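You operate a simulated robot arm through the tools that you are given. There is no shell and no other tool. Be economical: measure what you need, move in short steps, check, and stop when the job is done.

You are at the controls of a simulated two-armed robot. One attempt, no reset.

Task
Put some things from the console top away. At the end: the orange pad from the console top is in the console drawer nearer the television; the red wax tin from the console top is in the console drawer nearer the television; whatever was shut is shut again. Leave all else as you found it, and nothing knocked over (what rides in a drawer may roll over).

Only the result counts: the job must be done as asked and must still hold three seconds after the hand-in. Knocking over, shifting, dropping, spilling or breaking anything else fails it.

Robot
Two 6-joint arms with two-finger parallel grippers on one trunk that stands fixed in place. Base frame: the origin is at the foot of the trunk, x ahead of it, y to its left, z up. Readings come in m, rad, newtons and seconds.
The left shoulder is at [0.02, 0.148, 0.841], the right one opposite. With the tool pointing down near the work surface each hand reaches from about 0.28 to 0.9 m from the base axis, measured 20 degrees to its own side. Payload 4.4 kg a hand.
The tool frame of a hand sits at the grasp point between the pads (the TCP): z along the fingers, y along the line on which they close. The tips reach 0.023 m beyond it. Largest opening 0.094 m; finger width 0.038, thickness 0.01; the body of the gripper, 0.054 by 0.096 m, starts 0.039 m behind the TCP.
Orientation is that of the tool frame in the base frame, as [roll, pitch, yaw] about the fixed x, y, z axes, in that order (R = Rz(yaw) Ry(pitch) Rx(roll)). With the fingers straight down and closing along the base's y, the tool's x points along the base's -x, its y along +y and its z along -z.

Tools
- The arms move only by the tool play_rows. It takes "left_moves", "right_moves" or both (then of equal length, played together; a hand with none holds still); each is a list of rows, each an object (a shift or turn left out is 0, a gripper value left out holds the last) with "delta_pos": the shift along the tool's x, y, z in mm, a list of three; "rot": the turn, a rotation vector about the tool's x, y, z in rad, a list of three; "hand": the opening, from 0 (shut) to 1 (fully open). In form: [{"delta_pos": [tx, ty, tz], "rot": [ax, ay, az], "hand": hand}, ...]. A call has 1 to 20 rows; each row shifts and turns the commanded pose from where the row before left it, along the tool's axes as they then stand. Rows are played at 5 a second. More than 0.05 m and 0.15 rad between two rows, or a gripper value outside its range, and nothing of the call is played. Where a pose cannot be reached the arm comes as near as it can. A force on the tool above 40 N (or 10 N above the force at the start of the call, whichever is more), or a blocked arm, ends the call early, and 0.2 s more pass. Each finger travels about 0.045 m/s and halts on what it meets, pressing with about 21 N; the grip force reading is that of the motor and also rises with nothing between the fingers. The clock runs only during rows and for 0.2 s after the last one: add rows that do not move to give the fingers time. The reply holds the time, the measured pose of the TCP, the force on the tool along the base axes, the opening and the grip force, in the units named above and with some noise.
- Cameras (640 x 400 px; columns grow to the right, rows downward): "scene" is now at [0.0527, 0.0143, 1.5154]; the picture's right is [0.08, -1.00, 0.00], its down [-0.69, -0.06, -0.72] and it looks along [0.72, 0.06, -0.69] (base axes); focal length 346 px, centre (320, 200). "left" rides on the left gripper at [-0.039, 0, -0.044] in its tool frame; the picture's right is [0.00, -1.00, 0.00], its down [0.97, 0.00, -0.24] and it looks along [0.24, 0.00, 0.97] (tool axes); focal length 218 px, centre (320, 200). "right" rides on the right gripper at [-0.039, 0, -0.044] in its tool frame; the picture's right is [0.00, -1.00, 0.00], its down [0.97, 0.00, -0.24] and it looks along [0.24, 0.00, 0.97] (tool axes); focal length 218 px, centre (320, 200).
- capture(camera): a new picture of that camera. The clock stands still meanwhile.
- head_to(pan, tilt): turns the head with the scene camera to pan (to the left, within 1.501 rad either way) and tilt (down, from -0.506 to 1.204), counted from straight ahead of the robot. It gives what a move gives.
- point_at(camera, pixels): for up to 12 pixels [column, row] of the newest picture of that camera ("zoom" is the newest enlarged one), the place [x, y, z] in the base frame of the surface seen there, good to about 0.002 m, but the place of the scene camera against the robot may be out by one fixed shift of up to 0.018 m in any direction. The clock stands still meanwhile.
- inspect(camera, box): a new picture of the part [left, top, right, bottom] of that camera's present view, enlarged. The clock stands still meanwhile.
- close_job(): hands the job in; it is judged then, once.

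Keep the steps short. Do not move on a guess: measure, check each grasp and each placing, and mend mistakes. In all there are 80 turns and 48 pictures (those below and enlarged ones count). Leave the grippers open and the arms clear of the work at the hand-in unless told otherwise, and finish with a single line.

The tools are called after "Call:" by a JSON object that holds its "op" and its "data". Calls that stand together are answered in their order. play_rows: Moves the arms, as the interface text tells. Its arguments: {"type":"object","properties":{"left_moves":{"type":"array"},"right_moves":{"type":"array"}},"required":[]} The other tools are called the same way: head_to (pan, tilt) turns the head that bears the scene camera; capture (camera) takes a picture; point_at (camera, pixels) gives the place of the surface under pixels of a picture; inspect (camera, box) takes an enlarged picture of a part of a camera's view; close_job () hands the job in.

At the start:

```text
time_s: 0.0
left_ee_pos: [0.5933, 0.2265, 1.033]
left_ee_rot: [3.141, -0.001, 3.141]
left_force: [-0.2, 0.3, 0.3]
left_grip_width: 0.0941
left_grip_force: 0.1
right_ee_pos: [0.6353, -0.2766, 1.0611]
right_ee_rot: [3.141, 0.0, 3.141]
right_force: [0.4, -0.2, 0.8]
right_grip_width: 0.0937
right_grip_force: 0.0
head pan, tilt: [0.084, 0.761]
```

scene: 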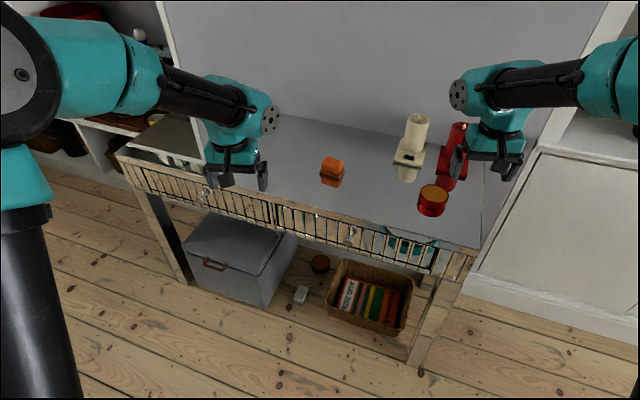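
right: 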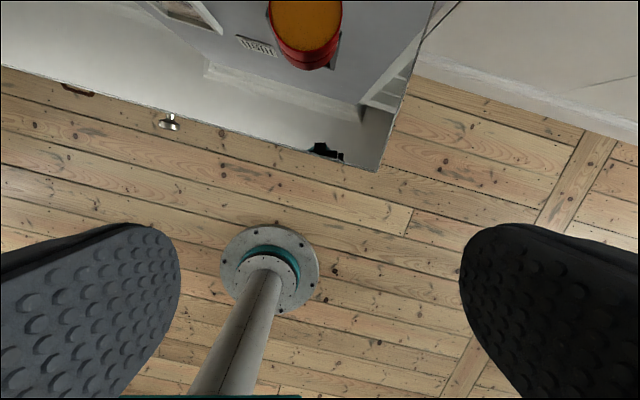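
left: 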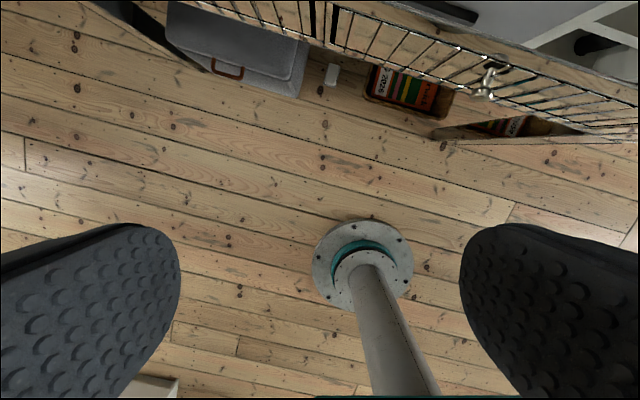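

I see a mirrored console with two wire-fronted drawers, an orange pad at (332,168) and a red tin at (432,200). The television is not in view, so I'll turn the head to find it.

Call:
{"op": "head_to", "data": {"pan": 0.7, "tilt": 0.4}}

Call:
{"op": "capture", "data": {"camera": "scene"}}

Call:
{"op": "head_to", "data": {"pan": -0.6, "tilt": 0.4}}

Call:
{"op": "capture", "data": {"camera": "scene"}}

```text
time_s: 1.0
left_ee_pos: [0.5933, 0.2261, 1.0337]
left_ee_rot: [-3.14, 0.0, 3.141]
left_force: [1.0, -0.8, -0.2]
left_grip_width: 0.0939
left_grip_force: 0.0
right_ee_pos: [0.6352, -0.2765, 1.062]
right_ee_rot: [-3.14, 0.0, -3.14]
right_force: [-0.4, -0.1, -0.1]
right_grip_width: 0.0938
right_grip_force: 0.0
head pan, tilt: [0.7, 0.4]
```

```text
44 pictures are left
```

scene: 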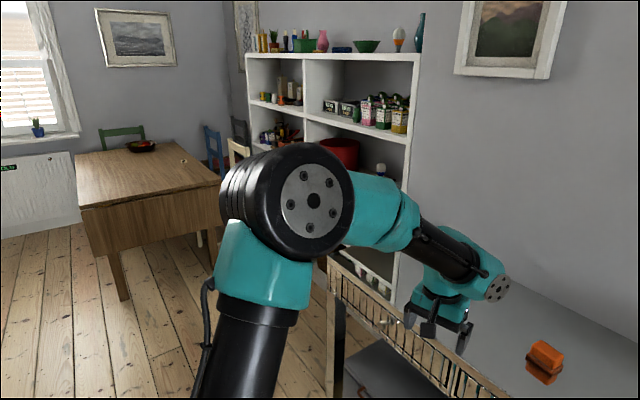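

```text
time_s: 2.5
left_ee_pos: [0.593, 0.2265, 1.0338]
left_ee_rot: [3.141, 0.002, -3.141]
left_force: [-0.3, 0.1, -0.2]
left_grip_width: 0.0943
left_grip_force: 0.0
right_ee_pos: [0.6354, -0.2777, 1.0621]
right_ee_rot: [-3.139, 0.0, -3.139]
right_force: [-0.3, -1.0, 0.4]
right_grip_width: 0.0939
right_grip_force: 0.1
head pan, tilt: [-0.6, 0.4]
```

```text
43 pictures are left
```

scene: 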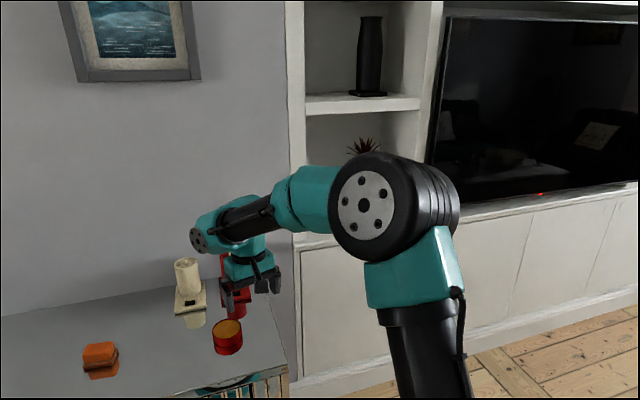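

The television is on the right, so the right-hand drawer is the target. I'll turn the head back down to study it.

Call:
{"op": "head_to", "data": {"pan": -0.1, "tilt": 0.8}}

Call:
{"op": "capture", "data": {"camera": "scene"}}

Call:
{"op": "inspect", "data": {"camera": "scene", "box": [200, 120, 520, 320]}}

```text
time_s: 3.4
left_ee_pos: [0.5943, 0.2261, 1.0329]
left_ee_rot: [3.141, 0.0, -3.141]
left_force: [0.1, -1.0, -0.7]
left_grip_width: 0.0943
left_grip_force: 0.0
right_ee_pos: [0.635, -0.2765, 1.0617]
right_ee_rot: [-3.14, -0.001, -3.141]
right_force: [0.2, 0.4, -0.1]
right_grip_width: 0.094
right_grip_force: 0.1
head pan, tilt: [-0.099, 0.799]
```

```text
42 pictures are left
```

scene: 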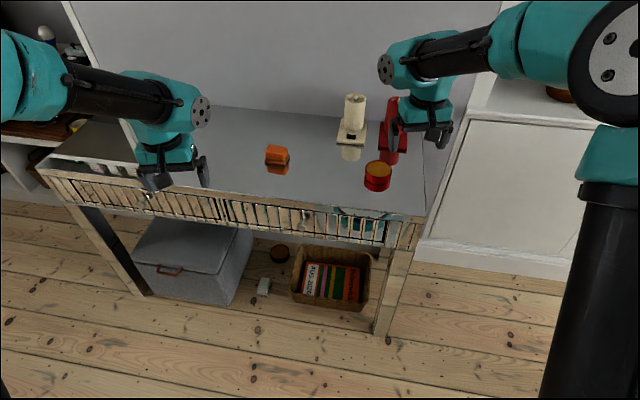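

```text
2.00 times, centred on (360, 220) of scene
```

zoom: 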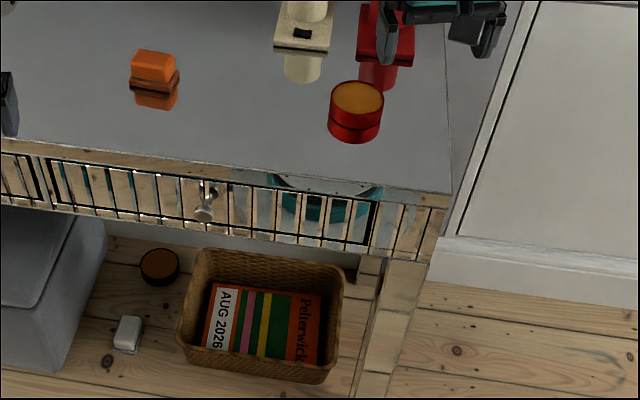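

Knob of the right drawer is at zoom (205,210). I'll measure the knob, drawer edges, pad, tin, and bottles.

Call:
{"op": "point_at", "data": {"camera": "zoom", "pixels": [[203, 213], [213, 190], [60, 160], [370, 200], [153, 52], [155, 75], [357, 97], [355, 130], [100, 140], [440, 190], [303, 42], [385, 60]]}}

Call:
{"op": "inspect", "data": {"camera": "scene", "box": [260, 190, 340, 240]}}

```text
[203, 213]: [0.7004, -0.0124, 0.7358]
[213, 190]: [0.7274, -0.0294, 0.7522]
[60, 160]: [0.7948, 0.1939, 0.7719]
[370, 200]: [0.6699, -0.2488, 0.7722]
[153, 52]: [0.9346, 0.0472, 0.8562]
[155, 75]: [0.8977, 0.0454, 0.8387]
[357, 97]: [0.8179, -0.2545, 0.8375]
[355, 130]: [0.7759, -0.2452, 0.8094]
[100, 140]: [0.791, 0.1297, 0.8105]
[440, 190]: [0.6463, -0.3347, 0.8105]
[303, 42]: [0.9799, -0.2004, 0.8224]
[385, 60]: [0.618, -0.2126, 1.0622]
```

```text
8.00 times, centred on (300, 215) of scene
```

zoom: 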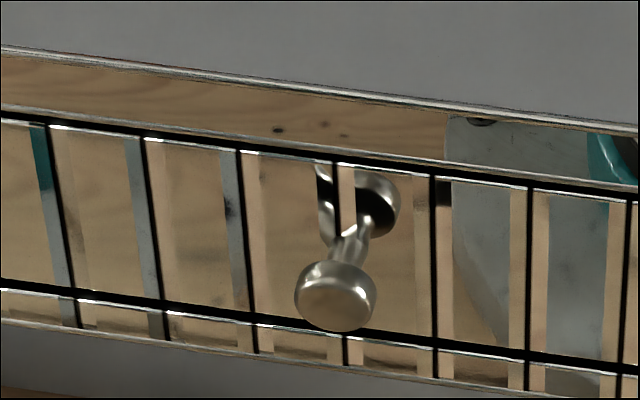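

Knob is a round-headed pull. I'll measure its head, stem, and front plane.

Call:
{"op": "point_at", "data": {"camera": "zoom", "pixels": [[336, 300], [300, 300], [373, 300], [336, 326], [336, 270], [352, 245], [200, 180], [480, 210], [200, 150], [480, 195], [100, 20], [600, 100]]}}

```text
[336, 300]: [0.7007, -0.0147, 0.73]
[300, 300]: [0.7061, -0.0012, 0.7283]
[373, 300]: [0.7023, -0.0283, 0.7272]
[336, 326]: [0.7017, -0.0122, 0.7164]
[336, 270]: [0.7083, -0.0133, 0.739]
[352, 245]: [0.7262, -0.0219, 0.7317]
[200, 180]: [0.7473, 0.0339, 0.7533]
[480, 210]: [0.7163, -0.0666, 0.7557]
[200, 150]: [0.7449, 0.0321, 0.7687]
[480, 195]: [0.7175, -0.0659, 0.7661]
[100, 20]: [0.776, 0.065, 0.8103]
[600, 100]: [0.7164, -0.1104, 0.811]
```

Front runs at about -0.30 rad yaw, and the knob head is near (0.703,-0.014,0.728). To correct the scene camera's shift, I'll compare the tin top in the right wrist camera's first picture with the scene reading (0.818,-0.254,0.8375).

Call:
{"op": "point_at", "data": {"camera": "right", "pixels": [[305, 25], [275, 8], [337, 8], [310, 50], [300, 5], [378, 170], [200, 114]]}}

Call:
{"op": "inspect", "data": {"camera": "scene", "box": [340, 130, 440, 220]}}

```text
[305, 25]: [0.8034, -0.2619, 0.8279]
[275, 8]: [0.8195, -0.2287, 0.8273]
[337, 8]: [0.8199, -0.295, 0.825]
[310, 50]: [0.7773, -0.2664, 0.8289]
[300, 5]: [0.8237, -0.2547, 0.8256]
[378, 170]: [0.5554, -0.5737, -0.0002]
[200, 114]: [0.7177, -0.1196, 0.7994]
```

```text
4.44 times, centred on (390, 175) of scene
```

zoom: 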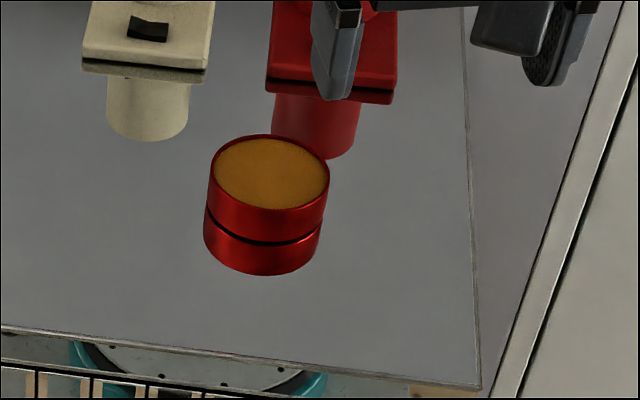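

The scene camera reads about 11 mm high. I'll measure the tin rim from the scene for the x and y shift.

Call:
{"op": "point_at", "data": {"camera": "zoom", "pixels": [[215, 172], [325, 182], [265, 204], [275, 142], [270, 172], [263, 230], [262, 258], [240, 300], [472, 375], [10, 320]]}}

Call:
{"op": "play_rows", "data": {"right_moves": [{"delta_pos": [45, 0, 0]}, {"delta_pos": [45, 0, 0]}]}}

Call:
{"op": "capture", "data": {"camera": "right"}}

```text
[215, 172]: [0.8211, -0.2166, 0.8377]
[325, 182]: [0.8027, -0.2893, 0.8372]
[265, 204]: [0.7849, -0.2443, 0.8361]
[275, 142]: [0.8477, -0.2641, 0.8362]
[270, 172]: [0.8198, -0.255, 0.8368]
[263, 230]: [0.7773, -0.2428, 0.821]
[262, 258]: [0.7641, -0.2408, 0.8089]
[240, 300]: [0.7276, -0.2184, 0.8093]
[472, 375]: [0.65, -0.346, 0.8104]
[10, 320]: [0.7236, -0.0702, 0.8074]
```

```text
time_s: 4.0
left_ee_pos: [0.5944, 0.2268, 1.032]
left_ee_rot: [3.141, -0.001, -3.139]
left_force: [0.4, 0.2, 0.2]
left_grip_width: 0.0942
left_grip_force: 0.1
right_ee_pos: [0.5439, -0.2755, 1.0591]
right_ee_rot: [-3.141, -0.001, -3.14]
right_force: [0.7, 0.4, 0.2]
right_grip_width: 0.0939
right_grip_force: 0.0
head pan, tilt: [-0.099, 0.799]
```

```text
38 pictures are left
```

right: 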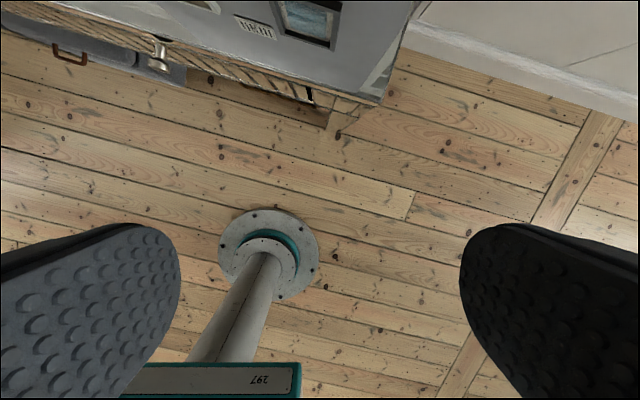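

The knob is visible in the right wrist view near (160,55). I'll enlarge it.

Call:
{"op": "inspect", "data": {"camera": "right", "box": [110, 20, 230, 95]}}

Call:
{"op": "point_at", "data": {"camera": "right", "pixels": [[380, 102], [159, 65], [160, 52], [161, 42]]}}

```text
5.33 times, centred on (170, 58) of right
```

zoom: 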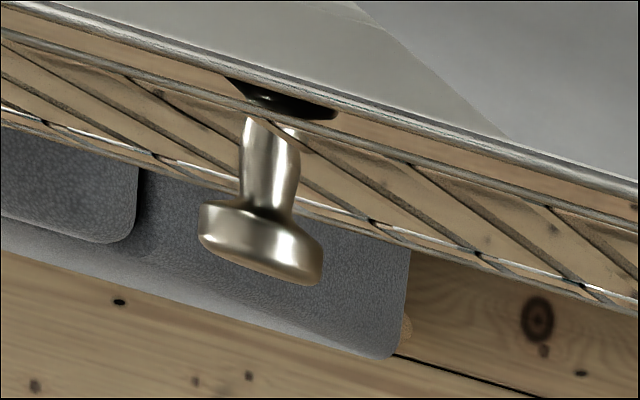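

```text
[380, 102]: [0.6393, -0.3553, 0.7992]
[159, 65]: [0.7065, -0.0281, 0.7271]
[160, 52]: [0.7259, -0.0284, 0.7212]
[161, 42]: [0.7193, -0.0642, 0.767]
```

Call:
{"op": "point_at", "data": {"camera": "zoom", "pixels": [[255, 245], [205, 225], [315, 260], [262, 215], [266, 165], [255, 130], [120, 90], [520, 220]]}}

```text
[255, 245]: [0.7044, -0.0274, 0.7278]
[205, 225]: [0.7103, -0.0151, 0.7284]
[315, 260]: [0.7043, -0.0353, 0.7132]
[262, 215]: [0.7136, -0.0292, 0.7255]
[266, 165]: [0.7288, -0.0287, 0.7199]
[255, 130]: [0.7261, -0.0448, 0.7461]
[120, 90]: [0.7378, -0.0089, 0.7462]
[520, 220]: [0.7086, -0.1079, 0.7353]
```

The knob head is near (0.703,-0.026,0.719) in the robot frame, so the scene shift is about (0,-0.012,-0.011). Next I turn the right hand to the drawer's yaw (+0.30) and tilt the fingers forward 0.75 rad.

Call:
{"op": "play_rows", "data": {"right_moves": [{"rot": [0, 0, 0.15]}, {"rot": [0, 0, 0.15]}, {"rot": [0, -0.15, 0]}, {"rot": [0, -0.15, 0]}, {"rot": [0, -0.15, 0]}, {"rot": [0, -0.15, 0]}, {"rot": [0, -0.15, 0]}, {}]}}

```text
time_s: 5.8
left_ee_pos: [0.5939, 0.226, 1.0319]
left_ee_rot: [3.14, 0.0, -3.141]
left_force: [0.1, 0.0, 0.3]
left_grip_width: 0.0939
left_grip_force: 0.0
right_ee_pos: [0.5454, -0.2767, 1.0621]
right_ee_rot: [-3.141, 0.749, 2.841]
right_force: [-0.8, 1.0, 0.7]
right_grip_width: 0.0939
right_grip_force: 0.1
head pan, tilt: [-0.099, 0.799]
```

Orientation is right. I'll move to a point 70 mm short of the knob along the finger direction.

Call:
{"op": "play_rows", "data": {"right_moves": [{"delta_pos": [18, 28.7, 22.7]}, {"delta_pos": [18, 28.7, 22.7]}, {"delta_pos": [18, 28.7, 22.7]}, {"delta_pos": [18, 28.7, 22.7]}, {"delta_pos": [18, 28.7, 22.7]}, {"delta_pos": [18, 28.7, 22.7]}, {"delta_pos": [18, 28.7, 22.7]}, {"delta_pos": [18, 28.7, 22.7]}, {"delta_pos": [18, 28.7, 22.7]}, {"delta_pos": [18, 28.7, 22.7]}, {}]}}

Call:
{"op": "capture", "data": {"camera": "right"}}

```text
time_s: 8.2
left_ee_pos: [0.5933, 0.2252, 1.033]
left_ee_rot: [-3.141, 0.001, -3.141]
left_force: [-0.3, -0.9, 0.4]
left_grip_width: 0.0937
left_grip_force: 0.0
right_ee_pos: [0.6513, -0.0078, 0.7724]
right_ee_rot: [-3.141, 0.75, 2.842]
right_force: [-0.2, 0.7, 0.0]
right_grip_width: 0.0938
right_grip_force: 0.0
head pan, tilt: [-0.099, 0.799]
```

```text
36 pictures are left
```

right: 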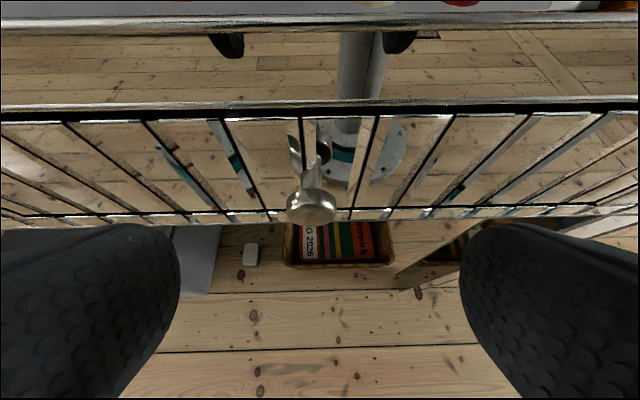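

The knob is centred at (311,208), between the open fingers. I'll verify its place from here.

Call:
{"op": "point_at", "data": {"camera": "right", "pixels": [[311, 212], [311, 194], [311, 220], [290, 208], [332, 208], [312, 178], [250, 170], [390, 170]]}}

```text
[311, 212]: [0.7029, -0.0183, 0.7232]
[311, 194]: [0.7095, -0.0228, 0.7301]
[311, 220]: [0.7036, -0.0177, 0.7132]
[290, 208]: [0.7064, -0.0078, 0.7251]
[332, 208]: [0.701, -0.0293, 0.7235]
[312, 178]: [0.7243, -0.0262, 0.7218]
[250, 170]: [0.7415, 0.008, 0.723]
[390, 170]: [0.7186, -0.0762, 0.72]
```

Small lateral correction (5 mm), then I advance 67 mm and close on the knob.

Call:
{"op": "play_rows", "data": {"right_moves": [{"delta_pos": [1, 5.4, 22]}, {"delta_pos": [0, 0, 25]}, {"delta_pos": [0, 0, 20]}, {}, {"hand": 0.2}, {"hand": 0.2}, {"hand": 0.0}, {}, {}, {}]}}

Call:
{"op": "capture", "data": {"camera": "right"}}

```text
time_s: 10.4
left_ee_pos: [0.5924, 0.2262, 1.0334]
left_ee_rot: [3.14, -0.001, -3.14]
left_force: [-0.2, -0.6, -0.1]
left_grip_width: 0.0938
left_grip_force: 0.1
right_ee_pos: [0.6941, -0.0169, 0.7221]
right_ee_rot: [-3.141, 0.75, 2.841]
right_force: [1.1, 5.9, -1.3]
right_grip_width: 0.0294
right_grip_force: 44.7
head pan, tilt: [-0.099, 0.799]
```

```text
35 pictures are left
```

right: 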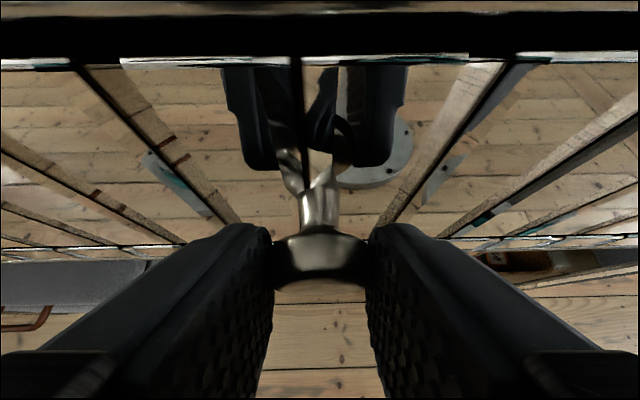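

The knob is gripped (29 mm). I'll pull straight out along the drawer axis, 60 mm first.

Call:
{"op": "play_rows", "data": {"right_moves": [{"delta_pos": [7.3, 0, -6.8]}, {"delta_pos": [7.3, 0, -6.8]}, {"delta_pos": [14.6, 0, -13.6]}, {"delta_pos": [14.6, 0, -13.6]}, {}]}}

Call:
{"op": "capture", "data": {"camera": "scene"}}

```text
time_s: 11.6
left_ee_pos: [0.5927, 0.2251, 1.0326]
left_ee_rot: [3.14, 0.0, 3.14]
left_force: [0.2, 0.0, -0.6]
left_grip_width: 0.0938
left_grip_force: 0.1
right_ee_pos: [0.6383, -0.0006, 0.7228]
right_ee_rot: [-3.141, 0.751, 2.84]
right_force: [-1.3, -4.0, -0.5]
right_grip_width: 0.0291
right_grip_force: 44.7
head pan, tilt: [-0.099, 0.799]
```

```text
34 pictures are left
```

scene: 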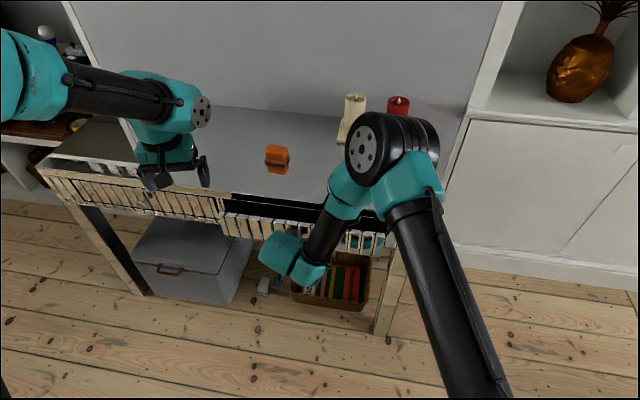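

The drawer is opening and the force is low. I'll pull another 120 mm.

Call:
{"op": "play_rows", "data": {"right_moves": [{"delta_pos": [14.6, 0, -13.6]}, {"delta_pos": [14.6, 0, -13.6]}, {"delta_pos": [14.6, 0, -13.6]}, {"delta_pos": [14.6, 0, -13.6]}, {"delta_pos": [14.6, 0, -13.6]}, {"delta_pos": [14.6, 0, -13.6]}, {}]}}

Call:
{"op": "capture", "data": {"camera": "scene"}}

```text
time_s: 12.7
left_ee_pos: [0.5944, 0.2261, 1.0319]
left_ee_rot: [-3.141, 0.0, 3.141]
left_force: [0.4, 0.3, 0.2]
left_grip_width: 0.0939
left_grip_force: 0.1
right_ee_pos: [0.5561, 0.0222, 0.7223]
right_ee_rot: [-3.138, 0.747, 2.835]
right_force: [-4.4, -16.2, 5.0]
right_grip_width: 0.0296
right_grip_force: 45.0
head pan, tilt: [-0.099, 0.799]
stopped in row 5 (right hand): the force on the tool passed its limit (the readings are from after the stop); the commanded pose is now the measured one
```

```text
33 pictures are left
```

scene: 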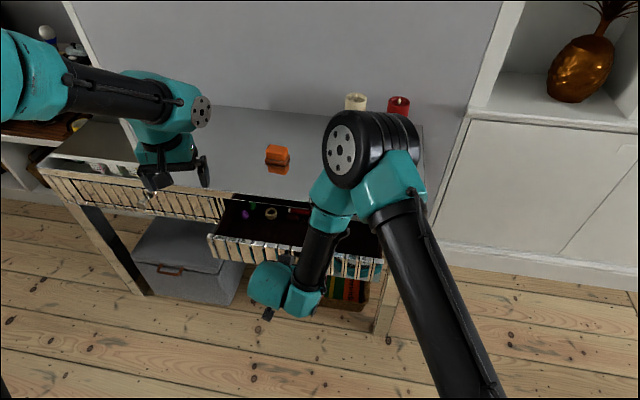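

The drawer met its stop about 145 mm out, enough room. I'll open the fingers and back off.

Call:
{"op": "play_rows", "data": {"right_moves": [{"hand": 0.6}, {}, {}, {"hand": 1.0}, {}, {"delta_pos": [0, 0, -30]}, {"delta_pos": [0, 0, -40]}, {"delta_pos": [0, 0, -40]}, {"delta_pos": [-20, -30, -30]}, {"delta_pos": [-20, -30, -30]}, {"delta_pos": [-20, -30, -30]}, {"delta_pos": [-20, -40, -10]}, {"delta_pos": [-20, -40, 0]}, {"delta_pos": [-10, -40, 0]}, {}]}}

Call:
{"op": "capture", "data": {"camera": "scene"}}

```text
time_s: 15.9
left_ee_pos: [0.5923, 0.2258, 1.0322]
left_ee_rot: [-3.141, -0.003, -3.141]
left_force: [-0.7, -0.5, -0.3]
left_grip_width: 0.0943
left_grip_force: 0.1
right_ee_pos: [0.4987, -0.1311, 0.9554]
right_ee_rot: [-3.138, 0.744, 2.84]
right_force: [0.4, 1.1, 0.4]
right_grip_width: 0.094
right_grip_force: 0.0
right hand out of reach, approached as far as the arm can: row 11, 12, 13, 14
head pan, tilt: [-0.099, 0.799]
```

```text
32 pictures are left
```

scene: 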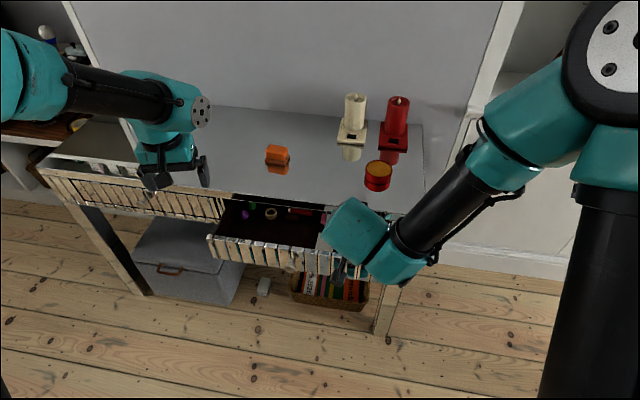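

Drawer open, right arm clear. I'll set the right hand upright again (undo the tilt) and rise.

Call:
{"op": "play_rows", "data": {"right_moves": [{"rot": [0, 0.15, 0]}, {"rot": [0, 0.15, 0]}, {"rot": [0, 0.15, 0]}, {"rot": [0, 0.15, 0]}, {"rot": [0, 0.147, 0]}, {"delta_pos": [0, 0, -30]}, {"delta_pos": [0, 0, -30]}, {}]}}

Call:
{"op": "inspect", "data": {"camera": "scene", "box": [180, 130, 420, 280]}}

```text
time_s: 17.7
left_ee_pos: [0.593, 0.2262, 1.0325]
left_ee_rot: [-3.141, 0.0, 3.141]
left_force: [0.1, -0.7, 0.3]
left_grip_width: 0.0939
left_grip_force: 0.0
right_ee_pos: [0.498, -0.1302, 1.0165]
right_ee_rot: [-3.141, -0.001, 2.838]
right_force: [0.5, -0.1, 0.9]
right_grip_width: 0.0941
right_grip_force: 0.0
head pan, tilt: [-0.099, 0.799]
```

```text
2.67 times, centred on (300, 205) of scene
```

zoom: 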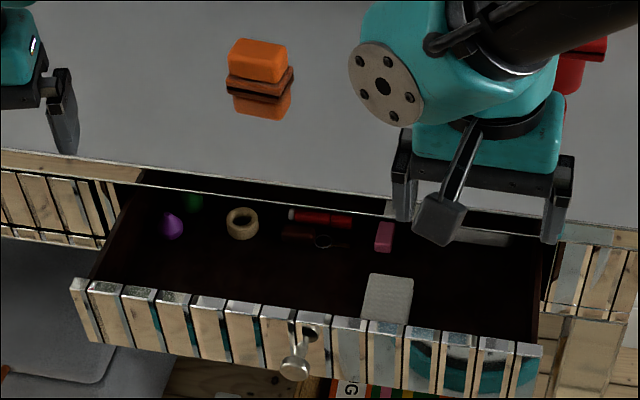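

The drawer holds small items; free spaces are front-left (zoom 200,270) and right of the white pad (zoom 470,290). I'll measure those and the items.

Call:
{"op": "point_at", "data": {"camera": "zoom", "pixels": [[170, 225], [180, 270], [240, 285], [320, 290], [242, 225], [385, 235], [385, 290], [380, 320], [470, 300], [450, 260], [525, 300], [100, 285]]}}

Call:
{"op": "inspect", "data": {"camera": "scene", "box": [250, 135, 310, 185]}}

```text
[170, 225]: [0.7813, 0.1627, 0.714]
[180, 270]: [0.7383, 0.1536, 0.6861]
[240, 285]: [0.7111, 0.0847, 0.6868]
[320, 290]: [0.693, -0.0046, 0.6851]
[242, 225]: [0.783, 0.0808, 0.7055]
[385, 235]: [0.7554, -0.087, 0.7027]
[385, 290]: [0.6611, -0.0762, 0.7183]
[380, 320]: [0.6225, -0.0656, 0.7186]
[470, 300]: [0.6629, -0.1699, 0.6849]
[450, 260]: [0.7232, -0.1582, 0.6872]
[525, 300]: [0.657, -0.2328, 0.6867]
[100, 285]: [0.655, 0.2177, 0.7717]
```

```text
8.00 times, centred on (280, 160) of scene
```

zoom: 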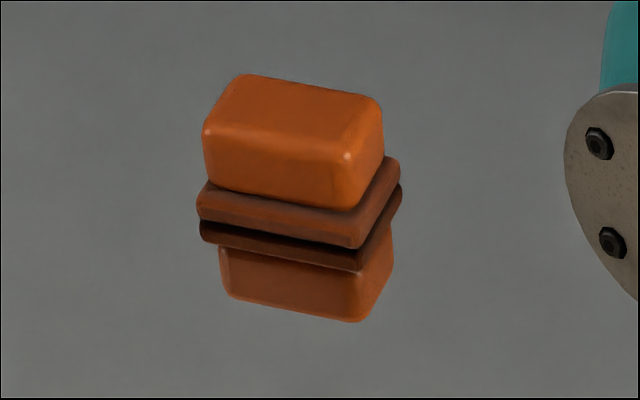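

I'll place both on the free front-left floor (true z about 0.675). First I measure the candles near the tin from the last full scene picture and the pad in the zoom.

Call:
{"op": "point_at", "data": {"camera": "scene", "pixels": [[398, 101], [380, 142], [407, 150], [384, 122], [409, 128], [355, 97], [339, 138], [364, 143], [377, 166], [366, 172], [389, 174]]}}

Call:
{"op": "point_at", "data": {"camera": "zoom", "pixels": [[240, 85], [370, 105], [210, 128], [345, 155], [285, 115], [280, 170], [204, 165], [355, 190], [200, 210], [355, 243], [395, 165]]}}

```text
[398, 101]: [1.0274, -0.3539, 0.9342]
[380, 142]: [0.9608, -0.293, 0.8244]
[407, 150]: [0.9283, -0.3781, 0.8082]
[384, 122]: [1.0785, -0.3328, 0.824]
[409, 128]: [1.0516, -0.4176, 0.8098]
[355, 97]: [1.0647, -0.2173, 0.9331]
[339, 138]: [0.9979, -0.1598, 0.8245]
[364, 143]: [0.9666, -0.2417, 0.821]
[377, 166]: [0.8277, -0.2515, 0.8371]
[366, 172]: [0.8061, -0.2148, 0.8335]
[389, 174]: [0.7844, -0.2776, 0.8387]
```

```text
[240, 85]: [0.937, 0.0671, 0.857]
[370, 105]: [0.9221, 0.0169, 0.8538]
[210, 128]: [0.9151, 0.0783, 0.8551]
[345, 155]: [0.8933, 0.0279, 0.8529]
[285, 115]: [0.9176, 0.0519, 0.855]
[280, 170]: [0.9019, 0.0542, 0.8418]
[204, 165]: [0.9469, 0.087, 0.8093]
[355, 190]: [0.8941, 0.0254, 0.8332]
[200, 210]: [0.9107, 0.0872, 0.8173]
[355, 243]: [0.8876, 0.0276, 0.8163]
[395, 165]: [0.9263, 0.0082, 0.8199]
```

The pad's orange block top is at true (0.917,0.036,0.844). The tin centre is near (0.816,-0.265), and the candles are at x ≥ 0.93. I'll move the right hand above the tin.

Call:
{"op": "play_rows", "data": {"right_moves": [{"delta_pos": [-43, -4.3, 10.8]}, {"delta_pos": [-43, -4.3, 10.8]}, {"delta_pos": [-43, -4.3, 10.8]}, {"delta_pos": [-43, -4.3, 10.8]}, {"delta_pos": [-43, -4.3, 10.8]}, {"delta_pos": [-43, -4.3, 10.8]}, {"delta_pos": [-43, -4.3, 10.8]}, {"delta_pos": [-43, -4.3, 10.8]}, {}]}}

Call:
{"op": "capture", "data": {"camera": "right"}}

```text
time_s: 19.7
left_ee_pos: [0.5931, 0.2261, 1.032]
left_ee_rot: [3.141, -0.001, -3.142]
left_force: [-0.3, -0.3, 1.4]
left_grip_width: 0.0939
left_grip_force: 0.0
right_ee_pos: [0.8158, -0.2657, 0.9291]
right_ee_rot: [-3.139, 0.002, 2.839]
right_force: [-0.4, -0.5, 0.0]
right_grip_width: 0.094
right_grip_force: 0.1
head pan, tilt: [-0.099, 0.799]
```

```text
29 pictures are left
```

right: 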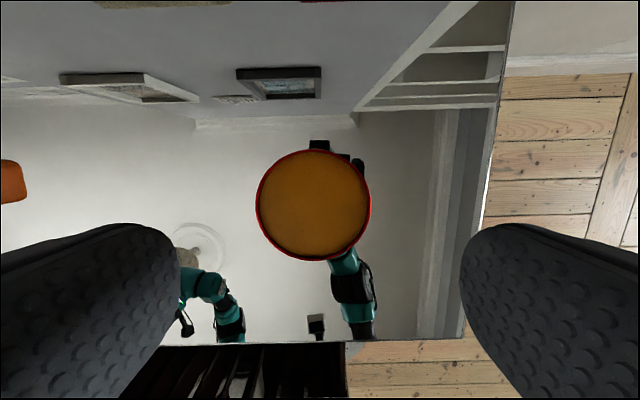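

The tin is between the fingers at (313,205). I'll measure its rim.

Call:
{"op": "point_at", "data": {"camera": "right", "pixels": [[258, 205], [369, 205], [313, 151], [313, 259], [313, 205], [200, 300]]}}

```text
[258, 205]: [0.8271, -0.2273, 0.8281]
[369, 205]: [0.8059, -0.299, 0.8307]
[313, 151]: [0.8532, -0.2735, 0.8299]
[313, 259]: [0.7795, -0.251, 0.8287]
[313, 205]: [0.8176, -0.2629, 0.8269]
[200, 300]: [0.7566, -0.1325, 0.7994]
```

Tin centre (0.8165,-0.263), diameter about 76 mm, top z 0.829. I'll shift 3 mm sideways, go down 102 mm and close gently.

Call:
{"op": "play_rows", "data": {"right_moves": [{"delta_pos": [0, 2.8, 30]}, {"delta_pos": [0, 0, 30]}, {"delta_pos": [0, 0, 22]}, {"delta_pos": [0, 0, 20]}, {}, {"hand": 0.75}, {"hand": 0.6}, {"hand": 0.6}, {}, {}]}}

Call:
{"op": "capture", "data": {"camera": "right"}}

```text
time_s: 21.9
left_ee_pos: [0.5928, 0.2259, 1.0331]
left_ee_rot: [3.14, 0.002, -3.142]
left_force: [0.3, -0.3, -0.2]
left_grip_width: 0.0941
left_grip_force: 0.0
right_ee_pos: [0.8177, -0.2629, 0.8277]
right_ee_rot: [-3.139, -0.001, 2.839]
right_force: [0.1, 0.1, -0.3]
right_grip_width: 0.079
right_grip_force: 20.9
head pan, tilt: [-0.099, 0.799]
```

```text
28 pictures are left
```

right: 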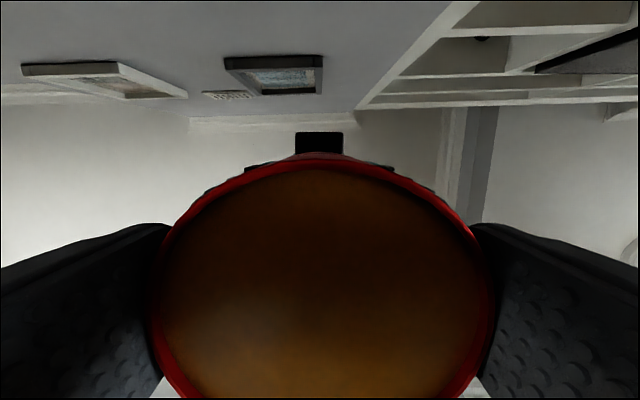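

The tin is held (79 mm). I'll lift 110 mm and check.

Call:
{"op": "play_rows", "data": {"right_moves": [{"delta_pos": [0, 0, -15]}, {"delta_pos": [0, 0, -30]}, {"delta_pos": [0, 0, -35]}, {"delta_pos": [0, 0, -30]}, {}]}}

Call:
{"op": "capture", "data": {"camera": "scene"}}

```text
time_s: 23.1
left_ee_pos: [0.5936, 0.2268, 1.0322]
left_ee_rot: [3.141, -0.002, -3.141]
left_force: [0.3, 0.2, 0.3]
left_grip_width: 0.0942
left_grip_force: 0.0
right_ee_pos: [0.8177, -0.2639, 0.9364]
right_ee_rot: [-3.139, 0.0, 2.838]
right_force: [0.0, 0.1, -2.7]
right_grip_width: 0.0791
right_grip_force: 20.6
head pan, tilt: [-0.099, 0.799]
```

```text
27 pictures are left
```

scene: 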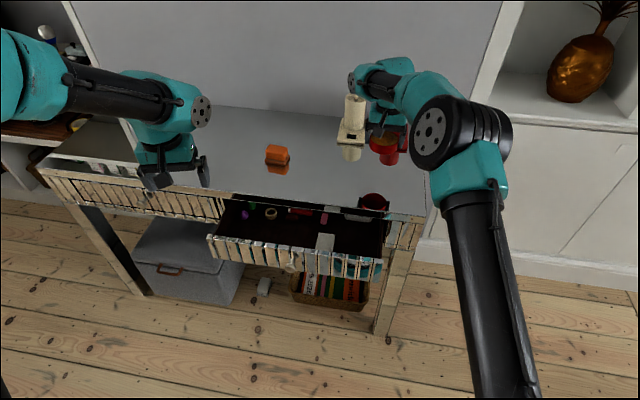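

The tin is held. I'll enlarge the drawer to pick the exact spots.

Call:
{"op": "inspect", "data": {"camera": "scene", "box": [200, 180, 400, 290]}}

```text
3.20 times, centred on (300, 235) of scene
```

zoom: 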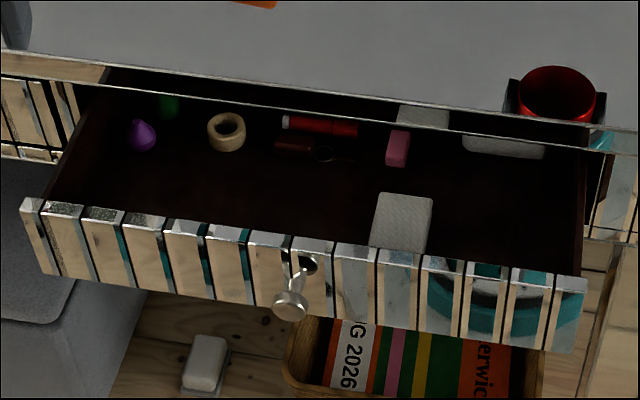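

Call:
{"op": "point_at", "data": {"camera": "zoom", "pixels": [[140, 150], [226, 152], [293, 150], [325, 162], [378, 215], [378, 196], [250, 228], [44, 201], [92, 150], [250, 200], [120, 190], [330, 238]]}}

```text
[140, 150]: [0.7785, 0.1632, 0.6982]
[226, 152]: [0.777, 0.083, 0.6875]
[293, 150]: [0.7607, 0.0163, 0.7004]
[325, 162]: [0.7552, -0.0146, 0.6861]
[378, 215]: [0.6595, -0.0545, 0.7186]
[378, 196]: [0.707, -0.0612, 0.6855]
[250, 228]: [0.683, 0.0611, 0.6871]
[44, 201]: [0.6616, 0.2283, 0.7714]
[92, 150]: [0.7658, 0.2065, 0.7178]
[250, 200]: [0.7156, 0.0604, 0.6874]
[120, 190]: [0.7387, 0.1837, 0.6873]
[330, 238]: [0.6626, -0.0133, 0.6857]
```

Free floor confirmed. Tin target is true (0.671,0.019), with 28 mm from TCP to tin bottom. I'll carry it across at height.

Call:
{"op": "play_rows", "data": {"right_moves": [{"delta_pos": [28, 28.35, 0]}, {"delta_pos": [28, 28.35, 0]}, {"delta_pos": [28, 28.35, 0]}, {"delta_pos": [28, 28.35, 0]}, {"delta_pos": [28, 28.35, 0]}, {"delta_pos": [28, 28.35, 0]}, {"delta_pos": [28, 28.35, 0]}, {"delta_pos": [28, 28.35, 0]}, {}]}}

Call:
{"op": "capture", "data": {"camera": "right"}}

```text
time_s: 25.1
left_ee_pos: [0.5934, 0.226, 1.0328]
left_ee_rot: [3.141, -0.001, -3.142]
left_force: [-0.2, -0.2, 0.3]
left_grip_width: 0.094
left_grip_force: 0.1
right_ee_pos: [0.6723, 0.0203, 0.9366]
right_ee_rot: [-3.138, 0.001, 2.835]
right_force: [0.0, 0.2, -3.6]
right_grip_width: 0.079
right_grip_force: 20.9
head pan, tilt: [-0.099, 0.799]
```

```text
25 pictures are left
```

right: 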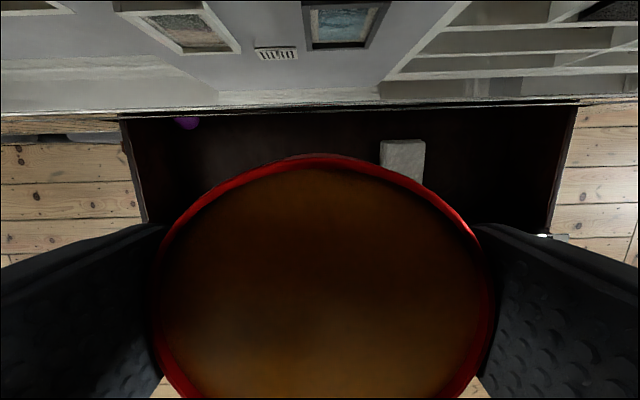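

I'll check the table edge, white pad, and drawer side walls in this view before lowering.

Call:
{"op": "point_at", "data": {"camera": "right", "pixels": [[383, 150], [400, 145], [300, 106], [140, 180], [560, 180], [300, 130], [424, 165]]}}

```text
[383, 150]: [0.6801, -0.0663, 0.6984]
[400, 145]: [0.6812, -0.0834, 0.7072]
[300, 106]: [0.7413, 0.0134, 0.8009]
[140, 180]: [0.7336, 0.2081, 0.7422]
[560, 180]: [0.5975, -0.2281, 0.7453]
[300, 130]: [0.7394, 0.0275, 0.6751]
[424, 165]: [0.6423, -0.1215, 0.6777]
```

Clearances are good. I'll lower to z ≈ 0.706.

Call:
{"op": "play_rows", "data": {"right_moves": [{"delta_pos": [0, 0, 35]}, {"delta_pos": [0, 0, 35]}, {"delta_pos": [0, 0, 35]}, {"delta_pos": [0, 0, 35]}, {"delta_pos": [0, 0, 35]}, {"delta_pos": [0, 0, 30]}, {"delta_pos": [0, 0, 15]}, {"delta_pos": [0, 0, 8]}, {}]}}

Call:
{"op": "capture", "data": {"camera": "scene"}}

```text
time_s: 27.1
left_ee_pos: [0.5924, 0.2257, 1.0332]
left_ee_rot: [3.14, -0.001, 3.141]
left_force: [0.1, 0.1, 0.3]
left_grip_width: 0.094
left_grip_force: 0.1
right_ee_pos: [0.672, 0.0207, 0.7084]
right_ee_rot: [-3.139, 0.002, 2.839]
right_force: [0.2, 0.4, -3.1]
right_grip_width: 0.0796
right_grip_force: 20.9
head pan, tilt: [-0.099, 0.799]
```

```text
24 pictures are left
```

scene: 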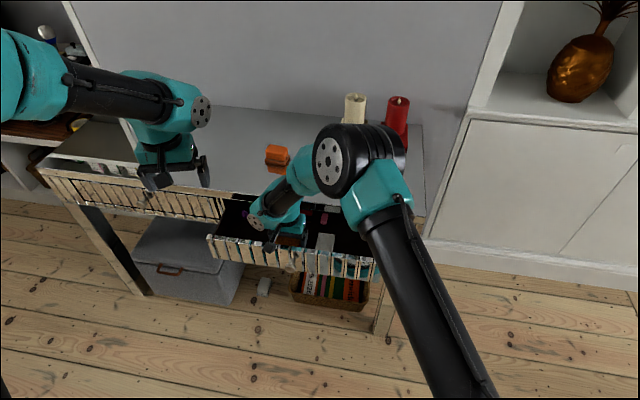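

Still carrying its weight. I'll lower 2 mm at a time until the floor takes it.

Call:
{"op": "play_rows", "data": {"right_moves": [{"delta_pos": [0, 0, 2]}, {"delta_pos": [0, 0, 2]}, {}]}}

```text
time_s: 27.9
left_ee_pos: [0.594, 0.2257, 1.0327]
left_ee_rot: [-3.141, 0.0, 3.141]
left_force: [0.3, 0.7, 0.7]
left_grip_width: 0.0938
left_grip_force: 0.0
right_ee_pos: [0.6716, 0.0208, 0.7047]
right_ee_rot: [-3.139, 0.002, 2.838]
right_force: [-0.3, 0.5, -3.9]
right_grip_width: 0.0794
right_grip_force: 21.1
head pan, tilt: [-0.099, 0.799]
```

Call:
{"op": "play_rows", "data": {"right_moves": [{"delta_pos": [0, 0, 1.5]}, {"delta_pos": [0, 0, 1]}, {}]}}

```text
time_s: 28.7
left_ee_pos: [0.593, 0.2255, 1.0327]
left_ee_rot: [3.141, 0.0, 3.14]
left_force: [0.0, 0.4, -0.6]
left_grip_width: 0.0943
left_grip_force: 0.1
right_ee_pos: [0.6721, 0.0198, 0.7029]
right_ee_rot: [3.141, 0.003, 2.839]
right_force: [-0.8, -3.9, 12.8]
right_grip_width: 0.079
right_grip_force: 20.8
head pan, tilt: [-0.099, 0.799]
```

Contact with the floor (+13 N). I'll release and rise straight up.

Call:
{"op": "play_rows", "data": {"right_moves": [{"hand": 0.94}, {}, {}, {"delta_pos": [0, 0, -10]}, {"delta_pos": [0, 0, -25]}, {"delta_pos": [0, 0, -35]}, {"delta_pos": [0, 0, -40]}, {"delta_pos": [0, 0, -40]}, {"delta_pos": [0, 0, -40]}, {"delta_pos": [0, 0, -40]}, {}]}}

Call:
{"op": "capture", "data": {"camera": "right"}}

```text
time_s: 31.1
left_ee_pos: [0.5947, 0.2264, 1.0323]
left_ee_rot: [-3.141, 0.0, -3.141]
left_force: [0.6, 0.2, 0.2]
left_grip_width: 0.094
left_grip_force: 0.1
right_ee_pos: [0.6706, 0.0221, 0.9323]
right_ee_rot: [-3.141, 0.0, 2.839]
right_force: [1.1, -0.8, -0.2]
right_grip_width: 0.0884
right_grip_force: 0.0
head pan, tilt: [-0.099, 0.799]
```

```text
23 pictures are left
```

right: 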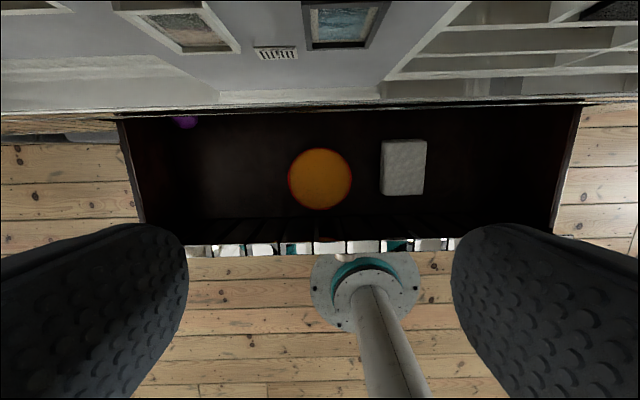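

The tin sits flat in the drawer. Now I'll move the right arm back out of the way, and yaw the left hand +0.3 rad with a 0.45 rad forward tilt, since the pad is at the edge of reach.

Call:
{"op": "play_rows", "data": {"right_moves": [{"delta_pos": [15, -40, -10], "hand": 1.0}, {"delta_pos": [15, -40, -10]}, {"delta_pos": [15, -40, -10]}, {"delta_pos": [15, -40, -10]}, {"delta_pos": [15, -40, -10]}, {"delta_pos": [15, -40, -10]}], "left_moves": [{"rot": [0, 0, 0.15]}, {"rot": [0, 0, 0.15]}, {"rot": [0, -0.15, 0]}, {"rot": [0, -0.15, 0]}, {"rot": [0, -0.15, 0]}, {}]}}

```text
time_s: 32.5
left_ee_pos: [0.5935, 0.2271, 1.0318]
left_ee_rot: [-3.139, 0.452, 2.843]
left_force: [0.0, 0.6, -1.7]
left_grip_width: 0.0938
left_grip_force: 0.0
right_ee_pos: [0.5137, -0.1796, 0.993]
right_ee_rot: [-3.14, 0.003, 2.838]
right_force: [0.6, 0.4, -0.5]
right_grip_width: 0.0938
right_grip_force: 0.0
head pan, tilt: [-0.099, 0.799]
```

I'll move the left hand to 80 mm short of the pad.

Call:
{"op": "play_rows", "data": {"left_moves": [{"delta_pos": [-27.2, -9.7, 28.2]}, {"delta_pos": [-27.2, -9.7, 28.2]}, {"delta_pos": [-27.2, -9.7, 28.2]}, {"delta_pos": [-27.2, -9.7, 28.2]}, {"delta_pos": [-27.2, -9.7, 28.2]}, {"delta_pos": [-27.2, -9.7, 28.2]}, {"delta_pos": [-27.2, -9.7, 28.2]}, {"delta_pos": [-27.2, -9.7, 28.2]}, {"delta_pos": [-27.2, -9.7, 28.2]}, {}]}}

Call:
{"op": "capture", "data": {"camera": "left"}}

```text
time_s: 34.7
left_ee_pos: [0.8836, 0.0466, 0.9106]
left_ee_rot: [3.14, 0.45, 2.842]
left_force: [0.5, -0.2, 1.0]
left_grip_width: 0.094
left_grip_force: 0.0
right_ee_pos: [0.5136, -0.1793, 0.9941]
right_ee_rot: [-3.14, 0.002, 2.837]
right_force: [0.3, -0.6, -0.1]
right_grip_width: 0.0942
right_grip_force: 0.1
head pan, tilt: [-0.099, 0.799]
```

```text
22 pictures are left
```

left: 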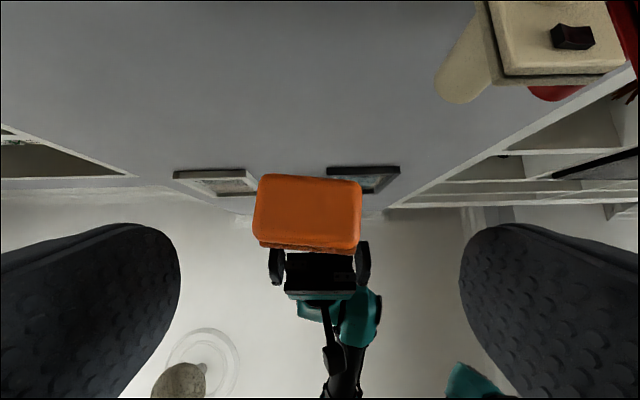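

The pad is centred near (307,212), with the candle base well to the right. I'll measure and enlarge it.

Call:
{"op": "point_at", "data": {"camera": "left", "pixels": [[265, 185], [357, 190], [258, 235], [355, 243], [307, 210], [305, 243], [307, 252], [250, 320]]}}

Call:
{"op": "inspect", "data": {"camera": "left", "box": [240, 165, 380, 265]}}

```text
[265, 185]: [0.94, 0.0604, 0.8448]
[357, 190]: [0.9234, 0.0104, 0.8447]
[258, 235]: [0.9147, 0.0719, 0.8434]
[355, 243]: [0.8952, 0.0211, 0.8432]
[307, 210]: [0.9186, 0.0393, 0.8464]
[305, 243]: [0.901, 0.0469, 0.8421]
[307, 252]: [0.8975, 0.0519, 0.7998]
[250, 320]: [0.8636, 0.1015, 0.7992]
```

```text
4.00 times, centred on (310, 215) of left
```

zoom: 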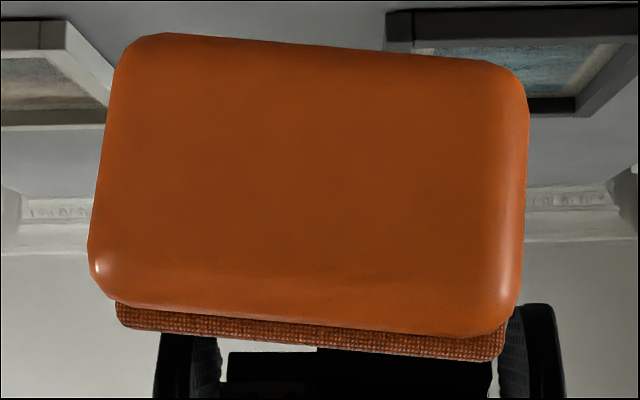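

It's one object, a block with a felt base, with its centre at (0.918,0.041) and top at 0.845. I'll advance 82 mm and close.

Call:
{"op": "play_rows", "data": {"left_moves": [{"delta_pos": [1.4, 4.9, 22]}, {"delta_pos": [0, 0, 22]}, {"delta_pos": [0, 0, 20]}, {"delta_pos": [0, 0, 18]}, {}, {"hand": 0.7}, {"hand": 0.55}, {"hand": 0.4}, {}, {}, {}]}}

Call:
{"op": "capture", "data": {"camera": "left"}}

```text
time_s: 37.1
left_ee_pos: [0.9166, 0.0394, 0.8358]
left_ee_rot: [-3.141, 0.45, 2.841]
left_force: [0.7, 0.0, 0.6]
left_grip_width: 0.07
left_grip_force: 20.9
right_ee_pos: [0.5147, -0.1811, 0.9933]
right_ee_rot: [-3.139, 0.004, 2.837]
right_force: [-0.3, 0.3, -0.1]
right_grip_width: 0.0938
right_grip_force: 0.1
head pan, tilt: [-0.099, 0.799]
```

```text
20 pictures are left
```

left: 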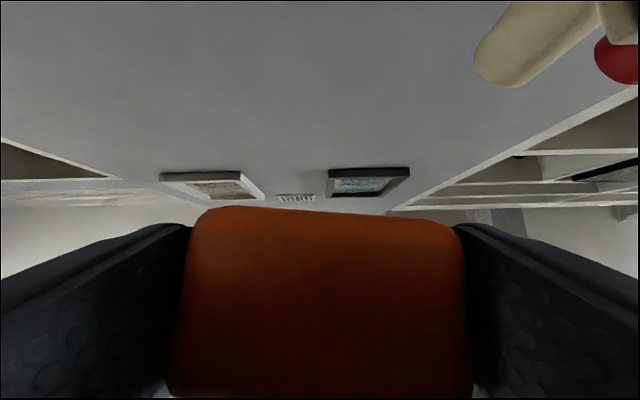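

Closed at 70 mm, wider than the orange block (57 mm), so the finger corners are catching only the wider felt base. I'll reopen, rise 8 mm and grip the block itself.

Call:
{"op": "play_rows", "data": {"left_moves": [{"hand": 0.95}, {}, {"delta_pos": [-3.7, 1, -7.6]}, {}, {"hand": 0.6}, {"hand": 0.4}, {"hand": 0.4}, {}, {}]}}

Call:
{"op": "capture", "data": {"camera": "left"}}

```text
time_s: 39.1
left_ee_pos: [0.9183, 0.0405, 0.845]
left_ee_rot: [3.142, 0.449, 2.842]
left_force: [-0.2, 0.0, 2.1]
left_grip_width: 0.0636
left_grip_force: 20.8
right_ee_pos: [0.5126, -0.1809, 0.9935]
right_ee_rot: [-3.14, 0.003, 2.838]
right_force: [0.2, -0.1, -0.1]
right_grip_width: 0.094
right_grip_force: 0.1
head pan, tilt: [-0.099, 0.799]
```

```text
19 pictures are left
```

left: 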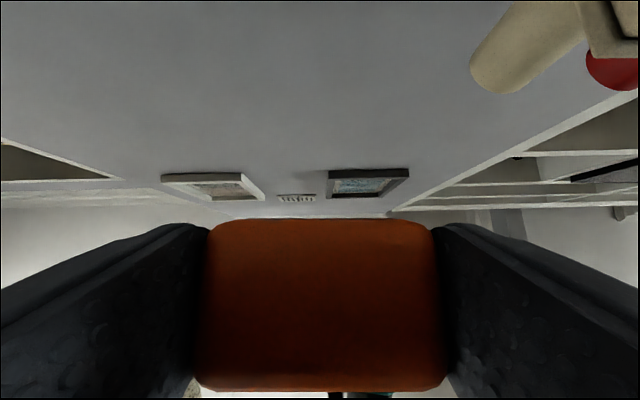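

Now 64 mm, flush on the block. I'll lift gently 60 mm and look.

Call:
{"op": "play_rows", "data": {"left_moves": [{"delta_pos": [-4.35, 0, -9]}, {"delta_pos": [-8.7, 0, -18]}, {"delta_pos": [-13, 0, -27]}, {}]}}

Call:
{"op": "inspect", "data": {"camera": "scene", "box": [200, 90, 360, 190]}}

```text
time_s: 40.1
left_ee_pos: [0.9179, 0.0397, 0.9051]
left_ee_rot: [3.141, 0.45, 2.841]
left_force: [1.3, 0.5, -1.1]
left_grip_width: 0.0635
left_grip_force: 21.0
right_ee_pos: [0.5148, -0.18, 0.9933]
right_ee_rot: [-3.141, 0.001, 2.838]
right_force: [0.3, 0.3, 0.0]
right_grip_width: 0.0944
right_grip_force: 0.0
head pan, tilt: [-0.099, 0.799]
```

```text
4.00 times, centred on (280, 140) of scene
```

zoom: 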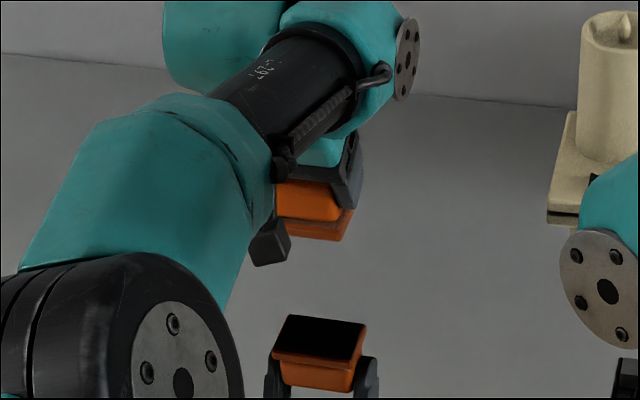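

The whole pad came up level. I'll carry it over the free drawer spot at true (0.7165,0.110).

Call:
{"op": "play_rows", "data": {"left_moves": [{"delta_pos": [32, 1.2, -15.45]}, {"delta_pos": [32, 1.2, -15.45]}, {"delta_pos": [32, 1.2, -15.45]}, {"delta_pos": [32, 1.2, -15.45]}, {"delta_pos": [32, 1.2, -15.45]}, {"delta_pos": [32, 1.2, -15.45]}, {}]}}

Call:
{"op": "capture", "data": {"camera": "left"}}

Call:
{"op": "capture", "data": {"camera": "scene"}}

```text
time_s: 41.7
left_ee_pos: [0.7162, 0.111, 0.904]
left_ee_rot: [-3.14, 0.45, 2.842]
left_force: [-0.5, -0.1, -0.8]
left_grip_width: 0.0635
left_grip_force: 20.7
right_ee_pos: [0.5148, -0.1813, 0.993]
right_ee_rot: [-3.139, 0.001, 2.837]
right_force: [-0.1, 0.0, 0.0]
right_grip_width: 0.094
right_grip_force: 0.1
head pan, tilt: [-0.099, 0.799]
```

```text
17 pictures are left
```

left: 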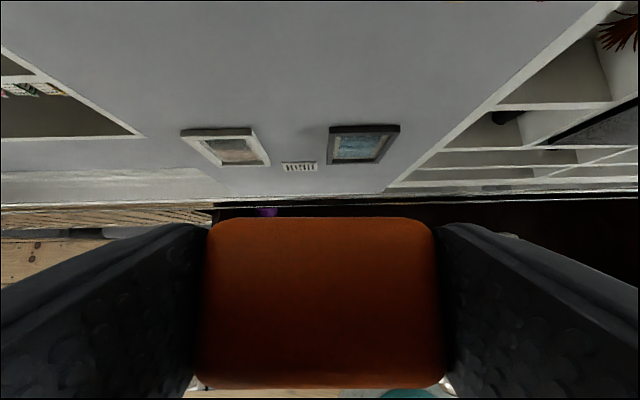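

```text
16 pictures are left
```

scene: 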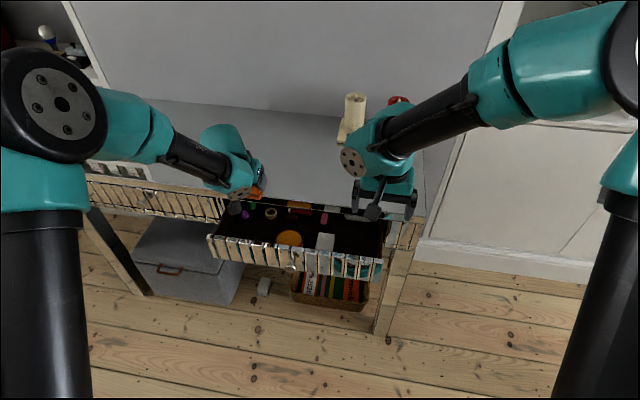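

Aligned. I'll lower 175 mm vertically.

Call:
{"op": "play_rows", "data": {"left_moves": [{"delta_pos": [13.05, 0, 27]}, {"delta_pos": [13.05, 0, 27]}, {"delta_pos": [13.05, 0, 27]}, {"delta_pos": [13.05, 0, 27]}, {"delta_pos": [13.05, 0, 27]}, {"delta_pos": [6.5, 0, 13.5]}, {"delta_pos": [4.4, 0, 9]}, {}]}}

Call:
{"op": "inspect", "data": {"camera": "scene", "box": [160, 130, 360, 280]}}

```text
time_s: 43.5
left_ee_pos: [0.7159, 0.111, 0.7281]
left_ee_rot: [3.141, 0.451, 2.841]
left_force: [-0.3, 0.6, -0.7]
left_grip_width: 0.0637
left_grip_force: 21.3
right_ee_pos: [0.5145, -0.1816, 0.9934]
right_ee_rot: [-3.14, 0.002, 2.838]
right_force: [0.7, 0.8, 1.0]
right_grip_width: 0.094
right_grip_force: 0.0
head pan, tilt: [-0.099, 0.799]
```

```text
2.67 times, centred on (260, 205) of scene
```

zoom: 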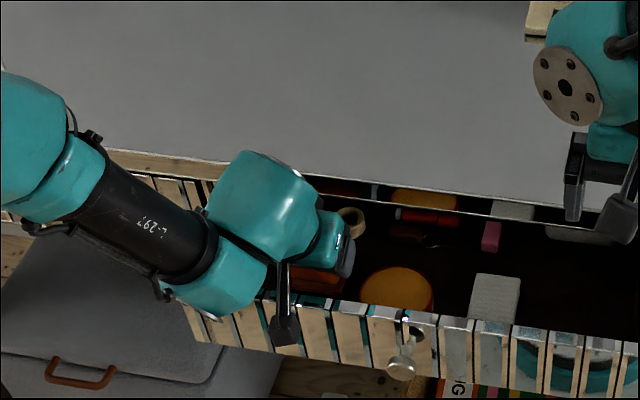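

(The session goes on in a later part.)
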